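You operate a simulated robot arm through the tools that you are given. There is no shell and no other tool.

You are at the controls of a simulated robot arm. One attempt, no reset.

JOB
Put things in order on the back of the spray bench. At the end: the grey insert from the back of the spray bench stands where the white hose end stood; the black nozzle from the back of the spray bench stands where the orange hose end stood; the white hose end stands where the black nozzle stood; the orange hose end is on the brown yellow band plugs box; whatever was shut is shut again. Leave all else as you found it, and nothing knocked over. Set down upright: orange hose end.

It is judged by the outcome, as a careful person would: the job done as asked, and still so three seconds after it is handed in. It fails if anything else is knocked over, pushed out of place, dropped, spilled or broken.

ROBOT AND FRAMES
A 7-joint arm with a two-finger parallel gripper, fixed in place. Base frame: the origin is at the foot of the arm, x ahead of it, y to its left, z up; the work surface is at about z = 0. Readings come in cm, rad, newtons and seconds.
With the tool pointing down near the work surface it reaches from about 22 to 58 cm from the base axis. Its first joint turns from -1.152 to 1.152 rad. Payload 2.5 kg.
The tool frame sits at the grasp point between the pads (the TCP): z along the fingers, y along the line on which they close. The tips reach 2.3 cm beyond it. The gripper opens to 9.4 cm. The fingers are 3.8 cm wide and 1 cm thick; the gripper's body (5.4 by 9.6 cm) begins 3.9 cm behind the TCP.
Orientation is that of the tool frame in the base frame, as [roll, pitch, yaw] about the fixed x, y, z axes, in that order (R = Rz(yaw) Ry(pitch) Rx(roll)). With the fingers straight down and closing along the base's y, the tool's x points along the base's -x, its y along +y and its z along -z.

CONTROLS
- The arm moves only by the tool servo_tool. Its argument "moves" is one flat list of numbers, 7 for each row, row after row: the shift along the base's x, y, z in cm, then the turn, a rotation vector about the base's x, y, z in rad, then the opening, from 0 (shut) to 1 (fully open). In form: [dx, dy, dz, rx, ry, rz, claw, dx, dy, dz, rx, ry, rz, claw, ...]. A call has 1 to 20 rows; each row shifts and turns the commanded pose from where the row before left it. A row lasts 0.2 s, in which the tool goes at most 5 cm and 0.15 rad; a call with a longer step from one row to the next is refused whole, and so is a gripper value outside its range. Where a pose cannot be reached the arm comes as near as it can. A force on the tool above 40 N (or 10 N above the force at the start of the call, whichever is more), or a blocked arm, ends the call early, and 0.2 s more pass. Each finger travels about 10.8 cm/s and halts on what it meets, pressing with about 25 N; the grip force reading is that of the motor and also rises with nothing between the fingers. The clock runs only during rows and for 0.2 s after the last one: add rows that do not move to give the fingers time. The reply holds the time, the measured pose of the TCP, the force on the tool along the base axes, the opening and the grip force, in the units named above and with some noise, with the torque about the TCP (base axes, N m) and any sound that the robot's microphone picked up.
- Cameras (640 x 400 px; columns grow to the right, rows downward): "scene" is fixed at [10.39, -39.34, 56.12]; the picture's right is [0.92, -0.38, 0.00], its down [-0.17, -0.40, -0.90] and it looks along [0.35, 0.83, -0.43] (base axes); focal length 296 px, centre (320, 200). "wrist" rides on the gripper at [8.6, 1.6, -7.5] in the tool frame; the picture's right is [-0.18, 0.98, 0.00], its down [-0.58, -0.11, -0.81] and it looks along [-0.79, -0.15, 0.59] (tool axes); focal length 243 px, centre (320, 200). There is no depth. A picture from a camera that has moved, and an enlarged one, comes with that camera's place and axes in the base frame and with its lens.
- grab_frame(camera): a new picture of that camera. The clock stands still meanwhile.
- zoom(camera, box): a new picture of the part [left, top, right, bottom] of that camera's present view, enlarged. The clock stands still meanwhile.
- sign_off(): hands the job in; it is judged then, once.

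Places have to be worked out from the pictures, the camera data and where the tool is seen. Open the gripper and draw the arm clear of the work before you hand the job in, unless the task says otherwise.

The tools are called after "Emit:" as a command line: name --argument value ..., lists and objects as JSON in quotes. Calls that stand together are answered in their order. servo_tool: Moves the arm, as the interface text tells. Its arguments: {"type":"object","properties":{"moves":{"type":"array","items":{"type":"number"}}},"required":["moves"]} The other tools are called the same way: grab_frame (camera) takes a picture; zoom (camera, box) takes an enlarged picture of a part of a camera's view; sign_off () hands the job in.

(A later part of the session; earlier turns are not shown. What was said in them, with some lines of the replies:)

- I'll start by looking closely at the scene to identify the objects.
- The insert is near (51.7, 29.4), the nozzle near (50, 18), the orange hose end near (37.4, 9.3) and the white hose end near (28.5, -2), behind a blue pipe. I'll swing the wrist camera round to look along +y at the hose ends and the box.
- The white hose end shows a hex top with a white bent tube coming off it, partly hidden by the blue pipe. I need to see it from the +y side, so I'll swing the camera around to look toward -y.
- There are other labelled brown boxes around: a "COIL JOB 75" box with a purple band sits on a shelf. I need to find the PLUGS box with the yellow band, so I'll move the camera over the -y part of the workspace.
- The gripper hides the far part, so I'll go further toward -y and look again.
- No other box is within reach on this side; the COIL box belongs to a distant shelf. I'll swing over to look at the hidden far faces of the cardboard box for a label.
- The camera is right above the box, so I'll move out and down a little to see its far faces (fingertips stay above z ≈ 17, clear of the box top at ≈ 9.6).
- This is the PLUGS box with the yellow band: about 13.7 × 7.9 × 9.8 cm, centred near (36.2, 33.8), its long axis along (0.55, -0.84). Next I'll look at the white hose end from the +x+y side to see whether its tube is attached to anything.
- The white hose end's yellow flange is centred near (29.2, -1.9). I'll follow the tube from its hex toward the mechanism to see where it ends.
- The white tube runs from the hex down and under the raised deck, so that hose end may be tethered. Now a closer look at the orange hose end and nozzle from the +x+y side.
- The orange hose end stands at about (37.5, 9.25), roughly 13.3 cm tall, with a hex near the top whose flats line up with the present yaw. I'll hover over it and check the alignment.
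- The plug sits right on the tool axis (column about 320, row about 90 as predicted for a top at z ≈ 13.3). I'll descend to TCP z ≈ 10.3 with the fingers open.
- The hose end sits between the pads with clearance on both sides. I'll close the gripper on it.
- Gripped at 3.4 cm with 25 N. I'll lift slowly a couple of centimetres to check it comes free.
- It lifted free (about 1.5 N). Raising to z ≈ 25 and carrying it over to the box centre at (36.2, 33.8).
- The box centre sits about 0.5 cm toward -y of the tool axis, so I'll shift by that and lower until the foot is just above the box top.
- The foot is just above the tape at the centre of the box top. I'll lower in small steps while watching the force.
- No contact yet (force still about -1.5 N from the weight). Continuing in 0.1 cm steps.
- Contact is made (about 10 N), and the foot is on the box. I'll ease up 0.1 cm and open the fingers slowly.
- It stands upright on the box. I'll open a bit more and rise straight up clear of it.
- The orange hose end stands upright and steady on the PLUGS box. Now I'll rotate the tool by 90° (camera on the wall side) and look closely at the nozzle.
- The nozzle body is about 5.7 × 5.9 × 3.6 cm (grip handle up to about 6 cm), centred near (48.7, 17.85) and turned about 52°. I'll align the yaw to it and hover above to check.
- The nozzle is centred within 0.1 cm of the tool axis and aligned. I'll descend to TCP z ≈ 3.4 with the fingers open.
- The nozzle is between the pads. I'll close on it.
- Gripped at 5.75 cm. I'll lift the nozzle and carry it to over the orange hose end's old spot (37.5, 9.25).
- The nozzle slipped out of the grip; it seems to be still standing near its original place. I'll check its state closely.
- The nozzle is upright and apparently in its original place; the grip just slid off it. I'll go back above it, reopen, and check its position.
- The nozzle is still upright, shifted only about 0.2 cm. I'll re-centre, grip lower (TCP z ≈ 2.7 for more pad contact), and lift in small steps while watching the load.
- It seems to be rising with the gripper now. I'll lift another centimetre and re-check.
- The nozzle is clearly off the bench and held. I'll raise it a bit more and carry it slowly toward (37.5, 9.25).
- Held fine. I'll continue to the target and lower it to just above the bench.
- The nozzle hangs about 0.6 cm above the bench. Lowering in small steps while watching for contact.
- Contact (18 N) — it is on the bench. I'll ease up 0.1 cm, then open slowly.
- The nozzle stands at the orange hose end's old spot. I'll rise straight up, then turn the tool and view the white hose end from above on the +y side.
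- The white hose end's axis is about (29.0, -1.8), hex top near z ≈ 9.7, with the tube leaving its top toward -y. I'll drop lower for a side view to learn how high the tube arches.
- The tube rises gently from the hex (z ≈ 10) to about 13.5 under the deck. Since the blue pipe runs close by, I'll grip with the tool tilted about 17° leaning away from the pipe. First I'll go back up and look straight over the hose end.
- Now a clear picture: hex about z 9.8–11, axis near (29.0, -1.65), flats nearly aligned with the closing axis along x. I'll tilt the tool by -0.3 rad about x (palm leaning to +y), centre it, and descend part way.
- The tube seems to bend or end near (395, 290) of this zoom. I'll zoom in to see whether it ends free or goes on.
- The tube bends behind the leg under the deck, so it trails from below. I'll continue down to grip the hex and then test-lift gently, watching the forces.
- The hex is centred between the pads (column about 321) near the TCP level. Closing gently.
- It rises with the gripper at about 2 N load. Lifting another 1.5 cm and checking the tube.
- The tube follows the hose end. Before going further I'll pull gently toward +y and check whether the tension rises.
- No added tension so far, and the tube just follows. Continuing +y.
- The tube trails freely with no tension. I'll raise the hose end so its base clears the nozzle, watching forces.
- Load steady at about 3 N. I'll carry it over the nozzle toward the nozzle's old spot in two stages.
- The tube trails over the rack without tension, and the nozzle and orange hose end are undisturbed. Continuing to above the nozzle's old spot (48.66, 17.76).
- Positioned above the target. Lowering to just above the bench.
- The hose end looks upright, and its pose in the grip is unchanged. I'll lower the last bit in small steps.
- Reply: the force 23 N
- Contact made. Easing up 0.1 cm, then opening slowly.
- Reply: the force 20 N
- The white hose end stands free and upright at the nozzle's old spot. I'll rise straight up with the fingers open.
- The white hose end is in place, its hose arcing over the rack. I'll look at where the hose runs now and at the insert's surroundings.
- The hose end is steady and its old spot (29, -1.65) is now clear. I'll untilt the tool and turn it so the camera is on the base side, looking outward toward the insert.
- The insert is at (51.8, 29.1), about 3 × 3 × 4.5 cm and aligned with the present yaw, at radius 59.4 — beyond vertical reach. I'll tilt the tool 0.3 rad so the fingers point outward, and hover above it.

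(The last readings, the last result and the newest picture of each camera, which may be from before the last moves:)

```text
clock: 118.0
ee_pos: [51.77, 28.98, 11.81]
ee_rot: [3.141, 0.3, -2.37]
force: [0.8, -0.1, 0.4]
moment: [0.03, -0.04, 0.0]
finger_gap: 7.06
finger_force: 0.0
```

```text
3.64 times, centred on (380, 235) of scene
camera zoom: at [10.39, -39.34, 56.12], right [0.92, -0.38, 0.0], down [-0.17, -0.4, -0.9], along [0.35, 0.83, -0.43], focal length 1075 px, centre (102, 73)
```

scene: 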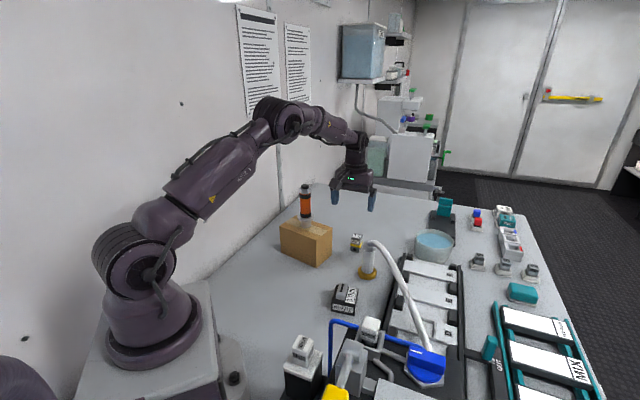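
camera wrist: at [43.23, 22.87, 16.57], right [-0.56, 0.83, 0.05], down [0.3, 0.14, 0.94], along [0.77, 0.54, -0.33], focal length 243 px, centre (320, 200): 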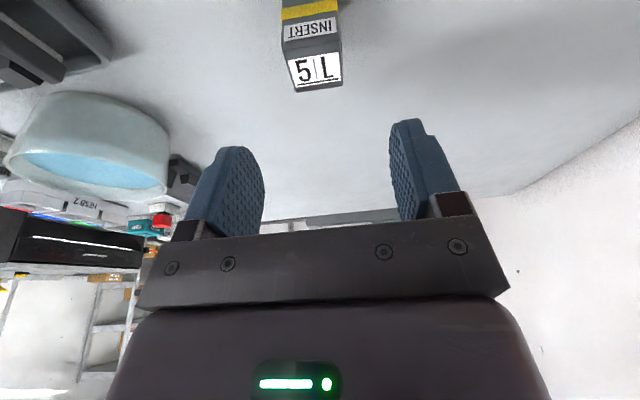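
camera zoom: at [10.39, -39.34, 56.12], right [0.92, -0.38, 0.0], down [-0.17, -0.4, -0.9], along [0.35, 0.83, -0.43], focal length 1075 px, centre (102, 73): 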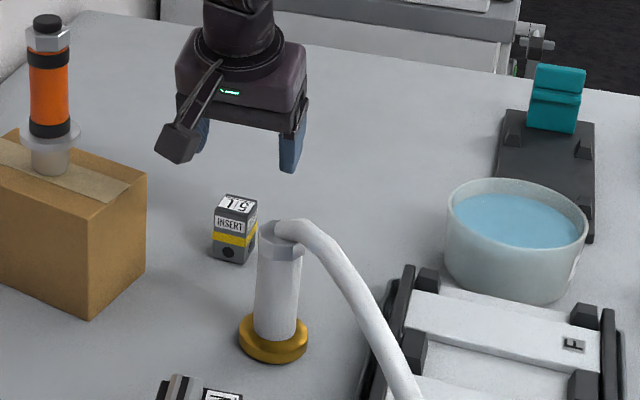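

Laterally aligned; the insert is about 0.3 cm further out. I'll shift outward slightly and descend so the fingers straddle it.

Emit:
servo_tool --moves '[0.1, 0.1, -1.2, 0, 0, 0, 0.75, 0.1, 0.1, -1.2, 0, 0, 0, 0.75, 0.05, 0.04, -1.2, 0, 0, 0, 0.75, 0, 0, -1.2, 0, 0, 0, 0.75, 0, 0, -1.0, 0, 0, 0, 0.75, 0, 0, 0, 0, 0, 0, 0.75, 0, 0, 0, 0, 0, 0, 0.75]'

Emit:
grab_frame --camera "wrist"

Emit:
zoom --camera "scene" --box '[300, 180, 460, 290]'

```text
clock: 119.6
ee_pos: [52.16, 29.27, 6.19]
ee_rot: [3.14, 0.3, -2.372]
force: [0.3, 0.1, 0.3]
moment: [0.01, 0.01, -0.01]
finger_gap: 7.03
finger_force: 0.0
```

```text
taken
camera wrist: at [43.41, 23.18, 10.85], right [-0.56, 0.83, 0.05], down [0.3, 0.14, 0.94], along [0.77, 0.54, -0.33], focal length 243 px, centre (320, 200)
```

wrist: 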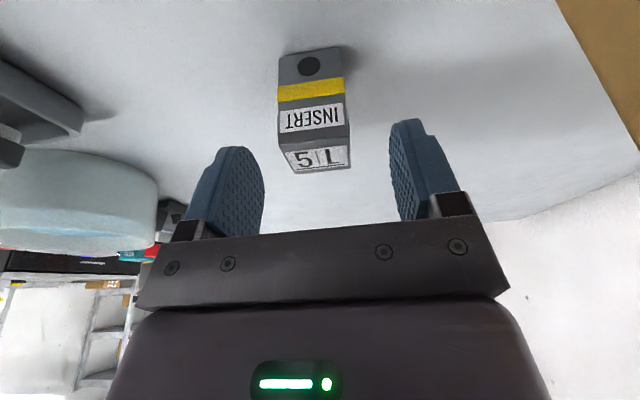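

```text
3.64 times, centred on (380, 235) of scene
camera zoom: at [10.39, -39.34, 56.12], right [0.92, -0.38, 0.0], down [-0.17, -0.4, -0.9], along [0.35, 0.83, -0.43], focal length 1075 px, centre (102, 73)
```

zoom: 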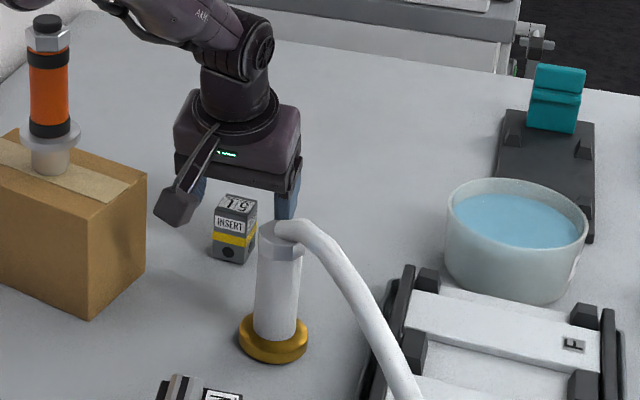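

Aligned within a few millimetres. Descending to TCP z ≈ 3.0.

Emit:
servo_tool --moves '[0, 0, -1.0, 0, 0, 0, 0.75, 0, 0, -1.0, 0, 0, 0, 0.75, 0, 0, -0.8, 0, 0, 0, 0.75, 0, 0, -0.3, 0, 0, 0, 0.75, 0, 0, 0, 0, 0, 0, 0.75, 0, 0, 0, 0, 0, 0, 0.75]'

Emit:
grab_frame --camera "wrist"

Emit:
zoom --camera "scene" --box '[300, 180, 460, 290]'

```text
clock: 121.0
ee_pos: [52.03, 29.34, 3.11]
ee_rot: [-3.141, 0.3, -2.372]
force: [0.3, 0.7, -0.2]
moment: [-0.01, -0.01, 0.0]
finger_gap: 7.07
finger_force: 0.0
```

```text
taken
camera wrist: at [43.43, 23.18, 7.76], right [-0.56, 0.83, 0.05], down [0.3, 0.14, 0.94], along [0.77, 0.54, -0.33], focal length 243 px, centre (320, 200)
```

wrist: 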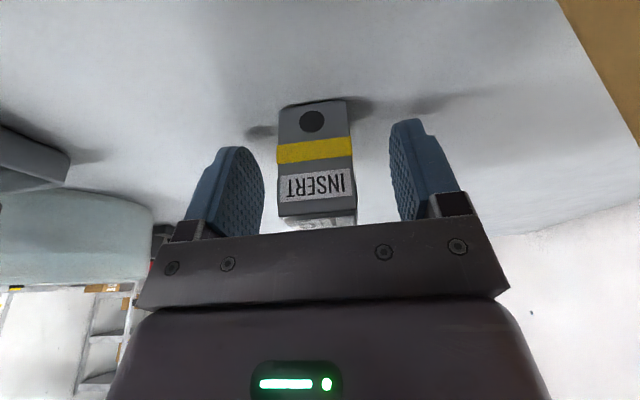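

```text
3.64 times, centred on (380, 235) of scene
camera zoom: at [10.39, -39.34, 56.12], right [0.92, -0.38, 0.0], down [-0.17, -0.4, -0.9], along [0.35, 0.83, -0.43], focal length 1075 px, centre (102, 73)
```

zoom: 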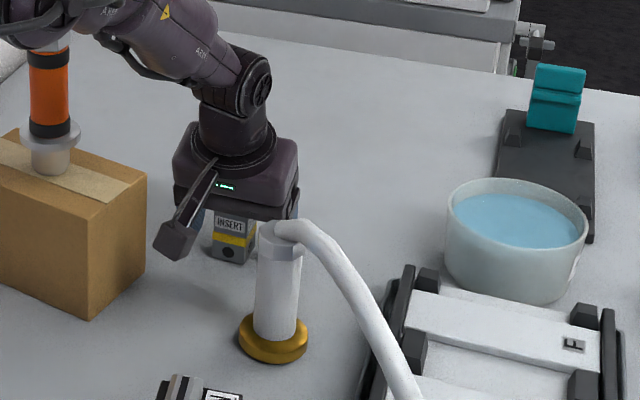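

The insert is between the pads. Closing.

Emit:
servo_tool --moves '[0, 0, 0, 0, 0, 0, 0.55, 0, 0, 0, 0, 0, 0, 0.42, 0, 0, 0, 0, 0, 0, 0.35, 0, 0, 0, 0, 0, 0, 0.25, 0, 0, 0, 0, 0, 0, 0, 0, 0, 0, 0, 0, 0, 0]'

Emit:
servo_tool --moves '[0, 0, 0.2, 0, 0, 0, 0, 0, 0, 0.3, 0, 0, 0, 0, 0, 0, 0.4, 0, 0, 0, 0, 0, 0, 0, 0, 0, 0, 0]'

Emit:
grab_frame --camera "wrist"

Emit:
zoom --camera "scene" --box '[320, 200, 440, 280]'

```text
clock: 122.4
ee_pos: [52.06, 29.34, 3.15]
ee_rot: [-3.141, 0.3, -2.372]
force: [-0.6, -0.6, 0.7]
moment: [0.04, -0.03, -0.02]
finger_gap: 3.0
finger_force: 25.0
```

```text
clock: 123.4
ee_pos: [52.01, 29.34, 4.08]
ee_rot: [3.141, 0.3, -2.371]
force: [0.1, 0.0, -1.7]
moment: [0.0, -0.01, 0.02]
finger_gap: 2.98
finger_force: 25.1
```

```text
taken
camera wrist: at [43.39, 23.22, 8.71], right [-0.56, 0.83, 0.05], down [0.3, 0.14, 0.94], along [0.77, 0.54, -0.33], focal length 243 px, centre (320, 200)
```

wrist: 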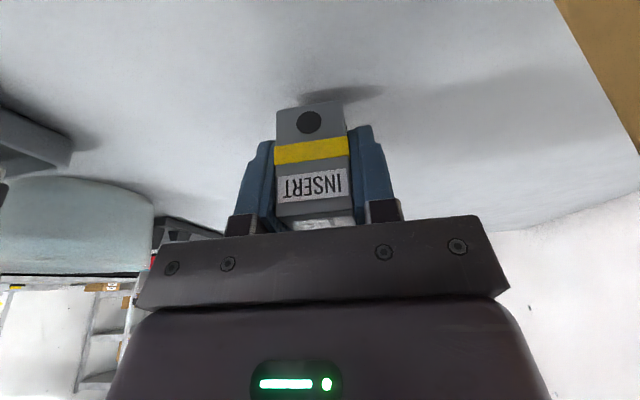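

```text
5.00 times, centred on (380, 240) of scene
camera zoom: at [10.39, -39.34, 56.12], right [0.92, -0.38, 0.0], down [-0.17, -0.4, -0.9], along [0.35, 0.83, -0.43], focal length 1478 px, centre (20, 0)
```

zoom: 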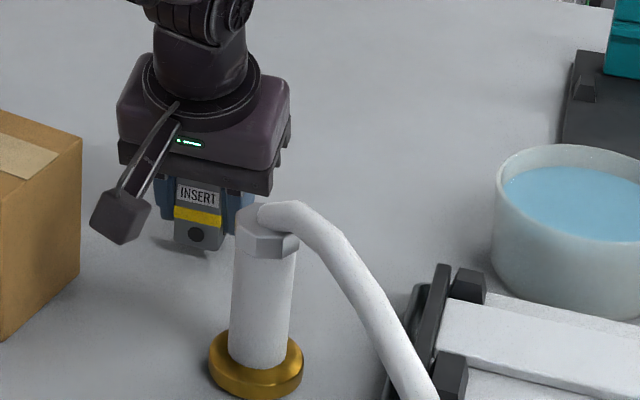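

The insert is held and lifted. I'll raise it straight up, keeping the tilt, then move away from the box before turning.

Emit:
servo_tool --moves '[0, 0, 0.8, 0, 0, 0, 0, 0, 0, 1.2, 0, 0, 0, 0, 0, 0, 1.5, 0, 0, 0, 0, 0, 0, 1.5, 0, 0, 0, 0, 0, 0, 1.5, 0, 0, 0, 0, 0, 0, 1.5, 0, 0, 0, 0, 0, 0, 1.5, 0, 0, 0, 0, 0, 0, 1.5, 0, 0, 0, 0, 0, 0, 1.5, 0, 0, 0, 0, 0, 0, 1.5, 0, 0, 0, 0, 0, 0, 1.1, 0, 0, 0, 0, 0, 0, 1.0, 0, 0, 0, 0, 0, 0, 0, 0, 0, 0, 0]'

Emit:
grab_frame --camera "scene"

Emit:
grab_frame --camera "wrist"

```text
clock: 126.2
ee_pos: [52.03, 29.33, 19.92]
ee_rot: [-3.141, 0.302, -2.371]
force: [-0.3, 0.9, -1.8]
moment: [-0.01, -0.02, 0.01]
finger_gap: 2.97
finger_force: 25.0
```

```text
taken
```

scene: 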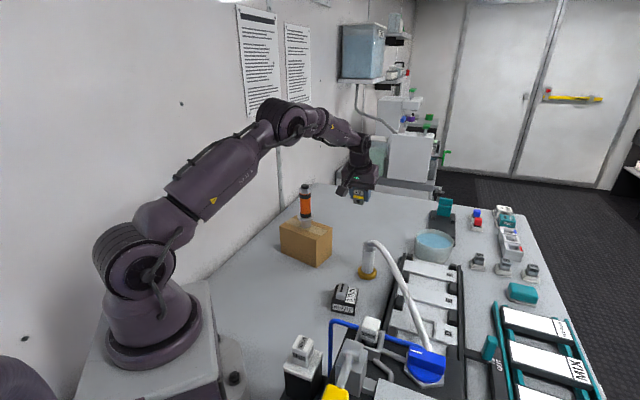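

```text
taken
camera wrist: at [43.43, 23.17, 24.68], right [-0.56, 0.83, 0.05], down [0.3, 0.14, 0.94], along [0.77, 0.54, -0.33], focal length 243 px, centre (320, 200)
```

wrist: 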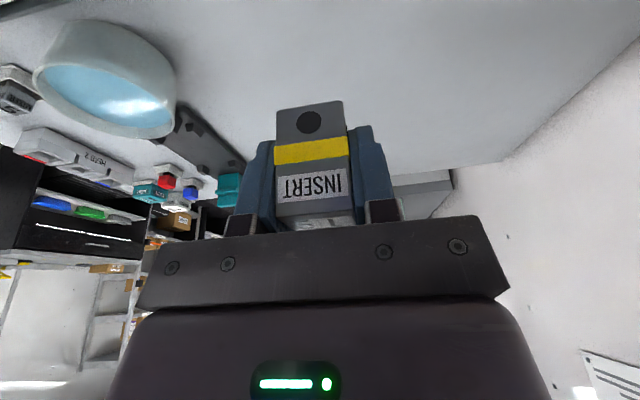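

Held firmly. Moving inward, away from the box, over the white hose end (insert base at z ≈ 17, well above the hose).

Emit:
servo_tool --moves '[-0.4, -0.7, 0, 0, 0, 0, 0, -0.7, -1.3, 0, 0, 0, 0, 0, -0.8, -1.6, 0, 0, 0, 0, 0, -0.8, -1.6, 0, 0, 0, 0, 0, -0.8, -1.6, 0, 0, 0, 0, 0, -0.8, -1.6, 0, 0, 0, 0, 0, -0.8, -1.6, 0, 0, 0, 0, 0, -0.8, -1.6, 0, 0, 0, 0, 0, -0.8, -1.5, 0, 0, 0, 0, 0, -0.8, -1.2, 0, 0, 0, 0, 0, -0.5, -1.0, 0, 0, 0, 0, 0, 0, 0, 0, 0, 0, 0, 0]'

Emit:
servo_tool --moves '[-0.5, -0.5, 0, 0, 0, -0.1463, 0, -0.6, -0.6, 0, 0, 0, -0.1463, 0, -0.6, -0.6, 0, 0, 0, -0.1463, 0, -0.6, -0.6, 0, 0, 0, -0.1463, 0, -0.6, -0.6, 0, 0, 0, -0.1463, 0, -0.6, -0.6, 0, 0, 0, -0.1463, 0, -0.6, -0.6, 0, 0, 0, -0.1463, 0, -0.6, -0.6, 0, 0, 0, -0.1463, 0, -0.6, -0.6, 0, 0, 0, -0.1463, 0, -0.6, -0.6, 0, 0, 0, -0.1463, 0, -0.6, -0.6, 0, 0, 0, -0.1463, 0, -0.6, -0.6, 0, 0, 0, -0.1463, 0, -0.6, -0.6, 0, 0, 0, -0.1463, 0, -0.6, -0.6, 0, 0, 0, -0.1463, 0, -0.6, -0.6, 0, 0, 0, -0.1463, 0, -0.5, -0.5, 0, 0, 0, -0.1463, 0, 0, 0, 0, 0, 0, 0, 0]'

Emit:
grab_frame --camera "scene"

Emit:
grab_frame --camera "wrist"

```text
clock: 128.8
ee_pos: [44.12, 14.03, 19.97]
ee_rot: [-3.141, 0.3, -2.374]
force: [0.2, 0.5, -1.3]
moment: [0.0, 0.02, 0.02]
finger_gap: 2.96
finger_force: 24.9
```

```text
clock: 132.4
ee_pos: [34.6, 4.66, 20.19]
ee_rot: [3.141, 0.3, 1.569]
force: [0.2, 0.2, -1.9]
moment: [0.01, -0.02, 0.02]
finger_gap: 2.98
finger_force: 24.5
```

```text
taken
```

scene: 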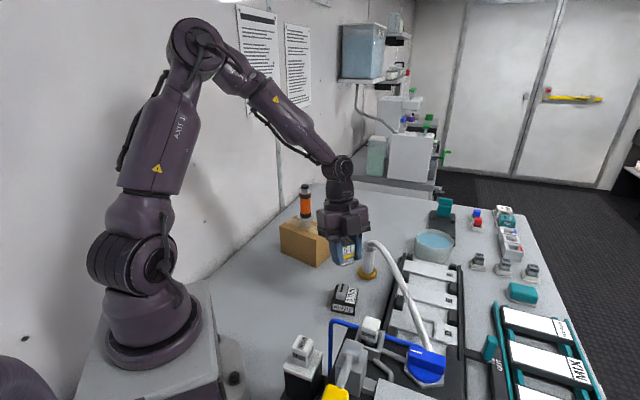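

```text
taken
camera wrist: at [36.26, 15.05, 24.83], right [0.98, -0.18, 0.05], down [-0.11, -0.32, 0.94], along [-0.15, -0.93, -0.33], focal length 243 px, centre (320, 200)
```

wrist: 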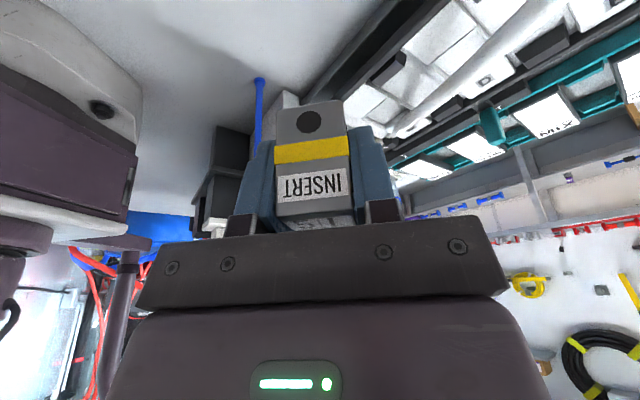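

Now oriented as for the earlier hose pick, with everything undisturbed. Moving over the white hose end's old spot and descending part way.

Emit:
servo_tool --moves '[-0.6, -0.66, 0, 0, 0, 0, 0, -1.0, -1.1, 0, 0, 0, 0, 0, -1.0, -1.1, 0, 0, 0, 0, 0, -1.0, -1.1, 0, 0, 0, 0, 0, -1.0, -1.1, 0, 0, 0, 0, 0, -1.0, -1.0, 0, 0, 0, 0, 0, 0, 0, -1.0, 0, 0, 0, 0, 0, 0, -1.5, 0, 0, 0, 0, 0, 0, -1.5, 0, 0, 0, 0, 0, 0, -1.5, 0, 0, 0, 0, 0, 0, -1.5, 0, 0, 0, 0, 0, 0, -1.5, 0, 0, 0, 0, 0, 0, -1.5, 0, 0, 0, 0, 0, 0, 0, 0, 0, 0, 0]'

Emit:
grab_frame --camera "wrist"

Emit:
zoom --camera "scene" --box '[270, 250, 430, 390]'

```text
clock: 135.4
ee_pos: [29.02, -1.43, 10.12]
ee_rot: [3.141, 0.301, 1.571]
force: [-0.3, 0.0, -0.6]
moment: [0.01, 0.0, 0.02]
finger_gap: 2.99
finger_force: 25.2
```

```text
taken
camera wrist: at [30.68, 9.07, 14.73], right [0.98, -0.18, 0.05], down [-0.11, -0.32, 0.94], along [-0.15, -0.93, -0.33], focal length 243 px, centre (320, 200)
```

wrist: 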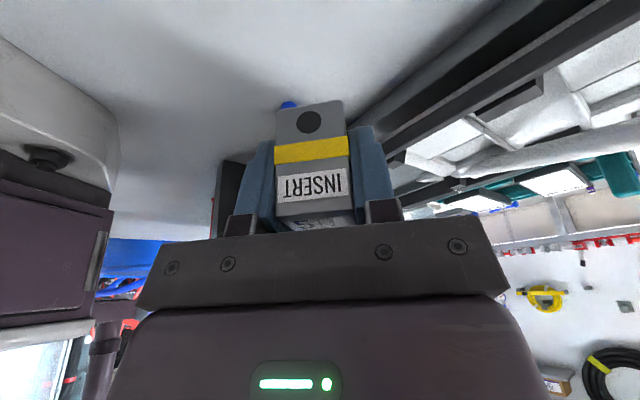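

```text
2.86 times, centred on (350, 320) of scene
camera zoom: at [10.39, -39.34, 56.12], right [0.92, -0.38, 0.0], down [-0.17, -0.4, -0.9], along [0.35, 0.83, -0.43], focal length 844 px, centre (234, -143)
```

zoom: 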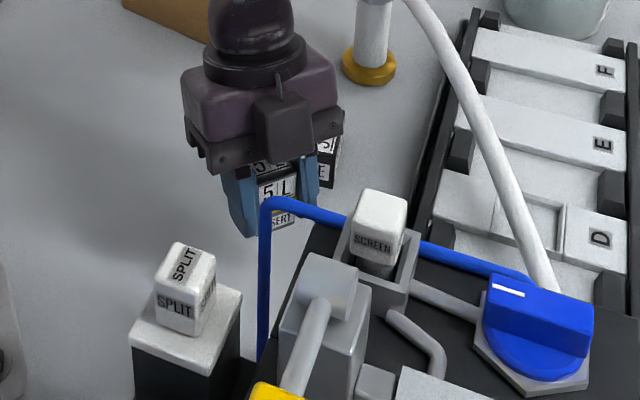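

All clear. Lowering to just above the bench.

Emit:
servo_tool --moves '[0, 0, -1.0, 0, 0, 0, 0, 0, 0, -1.2, 0, 0, 0, 0, 0, 0, -1.2, 0, 0, 0, 0, 0, 0, -1.0, 0, 0, 0, 0, 0, 0, -0.8, 0, 0, 0, 0, 0, 0, -0.6, 0, 0, 0, 0, 0, 0, -0.5, 0, 0, 0, 0, 0, 0, 0, 0, 0, 0, 0]'

Emit:
grab_frame --camera "wrist"

Emit:
zoom --camera "scene" --box '[270, 250, 430, 390]'

```text
clock: 137.2
ee_pos: [29.06, -1.34, 3.65]
ee_rot: [-3.141, 0.301, 1.571]
force: [-0.6, -0.3, -1.9]
moment: [-0.03, -0.01, -0.01]
finger_gap: 2.99
finger_force: 24.7
```

```text
taken
camera wrist: at [30.68, 9.06, 8.38], right [0.98, -0.18, 0.05], down [-0.11, -0.32, 0.94], along [-0.15, -0.93, -0.33], focal length 243 px, centre (320, 200)
```

wrist: 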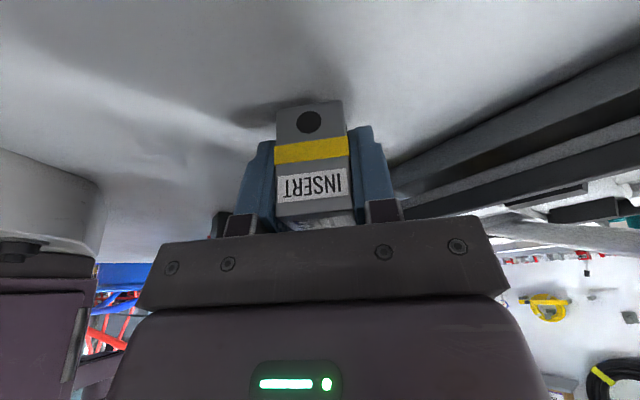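

```text
2.86 times, centred on (350, 320) of scene
camera zoom: at [10.39, -39.34, 56.12], right [0.92, -0.38, 0.0], down [-0.17, -0.4, -0.9], along [0.35, 0.83, -0.43], focal length 844 px, centre (234, -143)
```

zoom: 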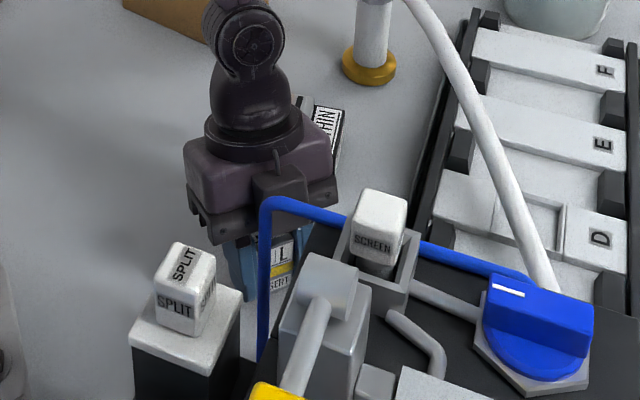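

The insert is about 0.7 cm above the bench and upright in the grip. Final lowering in small steps.

Emit:
servo_tool --moves '[0, 0, -0.2, 0, 0, 0, 0, 0, 0, -0.2, 0, 0, 0, 0, 0, 0, 0, 0, 0, 0, 0]'

Emit:
servo_tool --moves '[0, 0, -0.1, 0, 0, 0, 0, 0, 0, 0, 0, 0, 0, 0]'

Emit:
servo_tool --moves '[0, 0, -0.1, 0, 0, 0, 0, 0, 0, 0, 0, 0, 0, 0]'

Emit:
servo_tool --moves '[0, 0, -0.1, 0, 0, 0, 0, 0, 0, 0, 0, 0, 0, 0]'

```text
clock: 138.0
ee_pos: [29.15, -1.44, 3.18]
ee_rot: [3.14, 0.3, 1.571]
force: [-0.7, -0.1, -1.4]
moment: [-0.03, -0.01, -0.02]
finger_gap: 3.01
finger_force: 24.8
```

```text
clock: 138.6
ee_pos: [29.07, -1.28, 3.18]
ee_rot: [-3.141, 0.302, 1.57]
force: [0.3, 0.3, -1.9]
moment: [-0.02, -0.02, -0.01]
finger_gap: 2.96
finger_force: 25.2
```

```text
clock: 139.2
ee_pos: [29.1, -1.44, 3.23]
ee_rot: [-3.141, 0.301, 1.57]
force: [0.9, 0.4, -0.6]
moment: [0.01, 0.01, 0.03]
finger_gap: 3.03
finger_force: 24.8
```

```text
clock: 139.8
ee_pos: [29.1, -1.43, 3.12]
ee_rot: [3.141, 0.302, 1.573]
force: [-3.7, 4.4, 16.1]
moment: [0.08, 0.13, 0.0]
finger_gap: 2.98
finger_force: 24.6
```

Contact at the expected height. Easing up slightly and opening slowly.

Emit:
servo_tool --moves '[0, 0, 0.08, 0, 0, 0, 0, 0, 0, 0, 0, 0, 0, 0]'

Emit:
servo_tool --moves '[0, 0, 0, 0, 0, 0, 0.32, 0, 0, 0, 0, 0, 0, 0.36, 0, 0, 0, 0, 0, 0, 0.42, 0, 0, 0, 0, 0, 0, 0.5, 0, 0, 0, 0, 0, 0, 0.6, 0, 0, 0, 0, 0, 0, 0.7]'

Emit:
grab_frame --camera "wrist"

Emit:
zoom --camera "scene" --box '[300, 310, 380, 370]'

```text
clock: 140.4
ee_pos: [29.18, -1.31, 3.21]
ee_rot: [-3.141, 0.3, 1.571]
force: [-0.2, -1.1, -1.1]
moment: [-0.01, -0.01, 0.03]
finger_gap: 3.0
finger_force: 24.5
```

```text
clock: 141.8
ee_pos: [29.01, -1.33, 3.11]
ee_rot: [3.141, 0.3, 1.571]
force: [0.2, -0.1, 0.0]
moment: [-0.04, 0.01, 0.01]
finger_gap: 6.6
finger_force: 0.1
```

```text
taken
camera wrist: at [30.7, 9.06, 7.83], right [0.98, -0.18, 0.05], down [-0.11, -0.32, 0.94], along [-0.15, -0.93, -0.33], focal length 243 px, centre (320, 200)
```

wrist: 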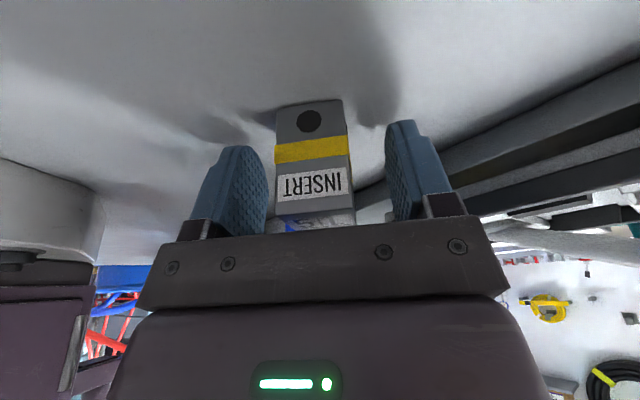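

```text
6.67 times, centred on (340, 340) of scene
camera zoom: at [10.39, -39.34, 56.12], right [0.92, -0.38, 0.0], down [-0.17, -0.4, -0.9], along [0.35, 0.83, -0.43], focal length 1970 px, centre (187, -733)
```

zoom: 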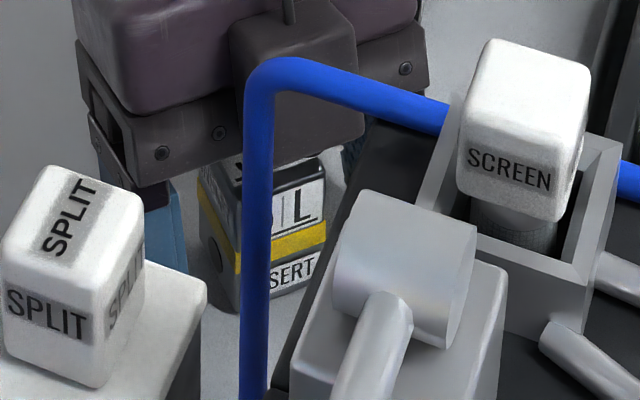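

The insert stands on its new spot, released. Rising straight up.

Emit:
servo_tool --moves '[0, 0, 0.5, 0, 0, 0, 0.75, 0, 0, 1, 0, 0, 0, 0.75, 0, 0, 1.5, 0, 0, 0, 0.75, 0, 0, 2, 0, 0, 0, 0.75, 0, 0, 2, 0, 0, 0, 0.75, 0, 0, 2, 0, 0, 0, 0.75, 0, 0, 2, 0, 0, 0, 0.75, 0, 0, 2, 0, 0, 0, 0.75, 0, 0, 2, 0, 0, 0, 0.75, 0, 0, 2, 0, 0, 0, 0.75, 0, 0, 2, 0, 0, 0, 0.75, 0, 0, 2, 0, 0, 0, 0.75, 0, 0, 0, 0, 0, 0, 0.75]'

Emit:
servo_tool --moves '[0, 1.5, 0.8, 0.1, 0, 0, 1, 0, 1.5, 0.8, 0.1, 0, 0, 1, 0, 1.5, 0.8, 0.1, 0, 0, 1, 0, 1.5, 0.8, 0, 0, 0, 1, 0, 1.5, 0.8, 0, 0, 0, 1, 0, 0.5, 0, 0, 0, 0, 1, 0, 0, 0, 0, 0, 0, 1]'

Emit:
grab_frame --camera "wrist"

Emit:
zoom --camera "wrist" --box '[220, 0, 460, 150]'

Emit:
grab_frame --camera "scene"

Emit:
zoom --camera "scene" --box '[270, 180, 430, 390]'

```text
clock: 144.6
ee_pos: [29.2, -1.44, 24.25]
ee_rot: [-3.14, 0.3, 1.572]
force: [-0.1, -0.6, -0.4]
moment: [0.01, -0.02, 0.0]
finger_gap: 7.04
finger_force: 0.1
```

```text
clock: 146.2
ee_pos: [29.08, 6.58, 28.1]
ee_rot: [-3.141, 0.0, 1.57]
force: [0.1, 0.3, 0.5]
moment: [0.04, -0.06, 0.01]
finger_gap: 9.38
finger_force: 0.0
```

```text
taken
camera wrist: at [30.6, 15.19, 35.72], right [0.98, -0.18, 0.0], down [-0.11, -0.58, 0.81], along [-0.15, -0.79, -0.59], focal length 243 px, centre (320, 200)
```

wrist: 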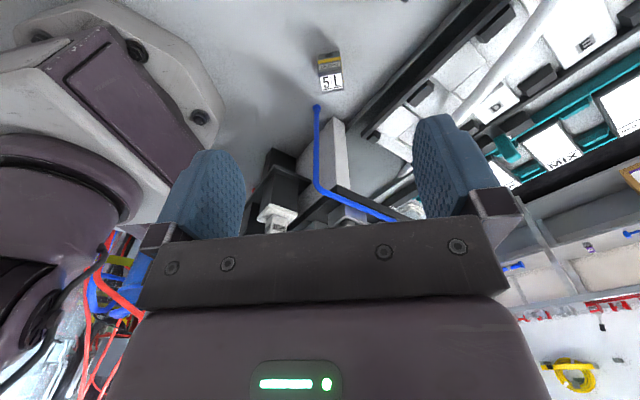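

```text
2.67 times, centred on (340, 75) of wrist
camera zoom: at [30.6, 15.19, 35.72], right [0.98, -0.18, 0.0], down [-0.11, -0.58, 0.81], along [-0.15, -0.79, -0.59], focal length 647 px, centre (267, 533)
```

zoom: 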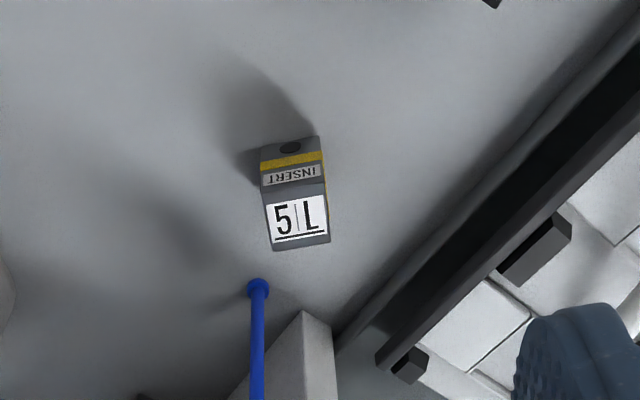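

```text
taken
```

scene: 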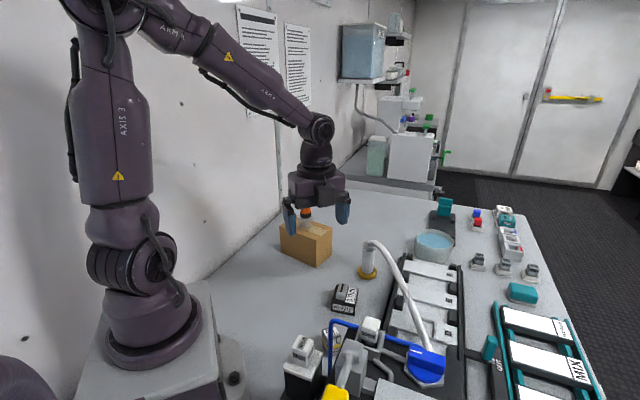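

```text
1.90 times, centred on (350, 285) of scene
camera zoom: at [10.39, -39.34, 56.12], right [0.92, -0.38, 0.0], down [-0.17, -0.4, -0.9], along [0.35, 0.83, -0.43], focal length 563 px, centre (263, 38)
```

zoom: 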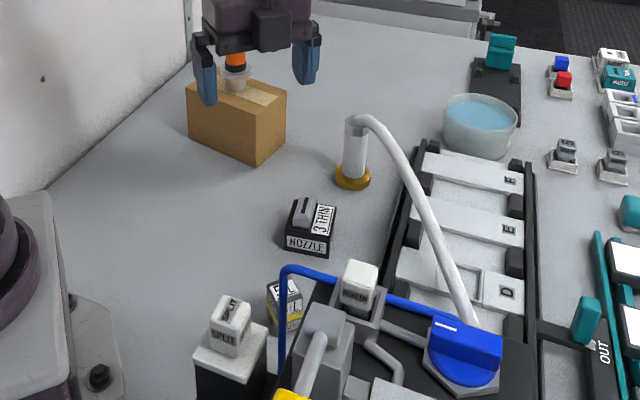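

All four items are in place. I'll draw the arm up and clear, then check everything in the scene view.

Emit:
servo_tool --moves '[0.5, 0, 1.5, 0, 0, 0, 1, 0.8, 0, 1.5, 0, 0, 0, 1, 0.9, -0.5, 1.5, 0, 0, 0, 1, 0.9, -1, 1.5, 0, 0, 0, 1, 0.9, -1.5, 1.5, 0, 0, 0, 1, 0.9, -1.5, 1.5, 0, 0, 0, 1, 0.9, -1.5, 1.5, 0, 0, 0, 1, 0.9, -1.5, 1.5, 0, 0, 0, 1, 0, -1.5, 1, 0, 0, 0, 1, 0, -1.5, 0, 0, 0, 0, 1, 0, -1.5, 0, 0, 0, 0, 1, 0, 0, 0, 0, 0, 0, 1]'

Emit:
grab_frame --camera "scene"

Emit:
zoom --camera "scene" --box '[256, 170, 416, 270]'

Emit:
zoom --camera "scene" --box '[280, 270, 480, 400]'

```text
clock: 148.8
ee_pos: [35.85, -5.52, 41.18]
ee_rot: [-3.141, 0.0, 1.572]
force: [-0.1, -0.4, 0.1]
moment: [-0.01, 0.01, -0.01]
finger_gap: 9.4
finger_force: 0.0
```

```text
taken
```

scene: 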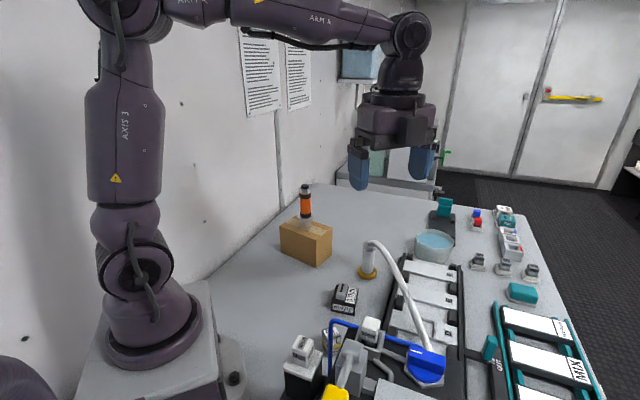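

```text
4.00 times, centred on (336, 220) of scene
camera zoom: at [10.39, -39.34, 56.12], right [0.92, -0.38, 0.0], down [-0.17, -0.4, -0.9], along [0.35, 0.83, -0.43], focal length 1182 px, centre (256, 120)
```

zoom: 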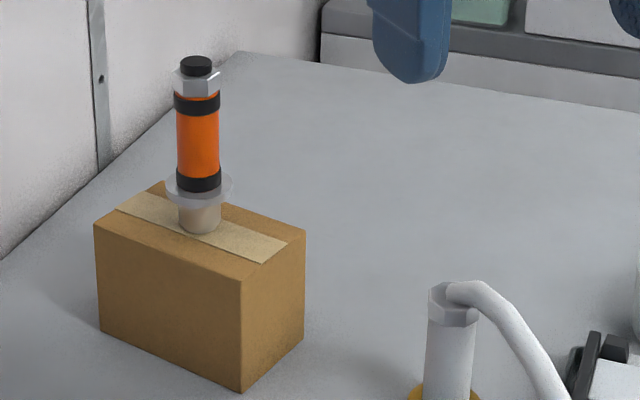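

```text
3.08 times, centred on (380, 335) of scene
camera zoom: at [10.39, -39.34, 56.12], right [0.92, -0.38, 0.0], down [-0.17, -0.4, -0.9], along [0.35, 0.83, -0.43], focal length 909 px, centre (135, -215)
```

zoom: 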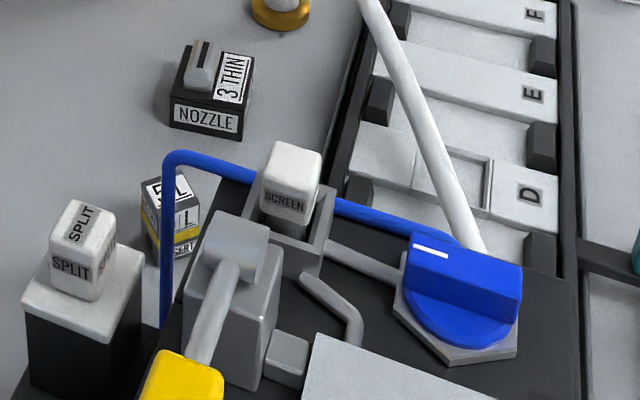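

Final check: the orange hose end stands upright on the PLUGS box. The nozzle is at the orange one's old spot, the white hose end at the nozzle's, and the insert at the white one's. Nothing else has moved and I opened nothing that needed shutting. The gripper is open and clear at z ≈ 41, so I'm handing in.

Emit:
sign_off

```text
The job is handed in.
```

I've handed the job in with all four moves made. The last pictures showed everything standing and nothing else out of place.

| Item | Where it is now |
|---|---|
| Orange hose end | Upright on the brown box labelled PLUGS with the yellow band |
| Black nozzle | Where the orange hose end stood |
| White hose end | Where the black nozzle stood |
| Grey insert | Where the white hose end stood |

By my estimates from the pictures, each bench item is within about half a centimetre of the spot it took over.

- **Nozzle slip:** the nozzle slid out of the gripper on the first lift. It was still upright when I next looked, shifted about 0.2 cm. The second grip held.
- **White hose:** the white hose end has a hose that runs under the raised deck. It followed without any noticeable pull and now arcs over the rack.
- **Shut items:** I opened nothing, so there was nothing to shut again.

The gripper is open, with the arm raised clear above the bench.
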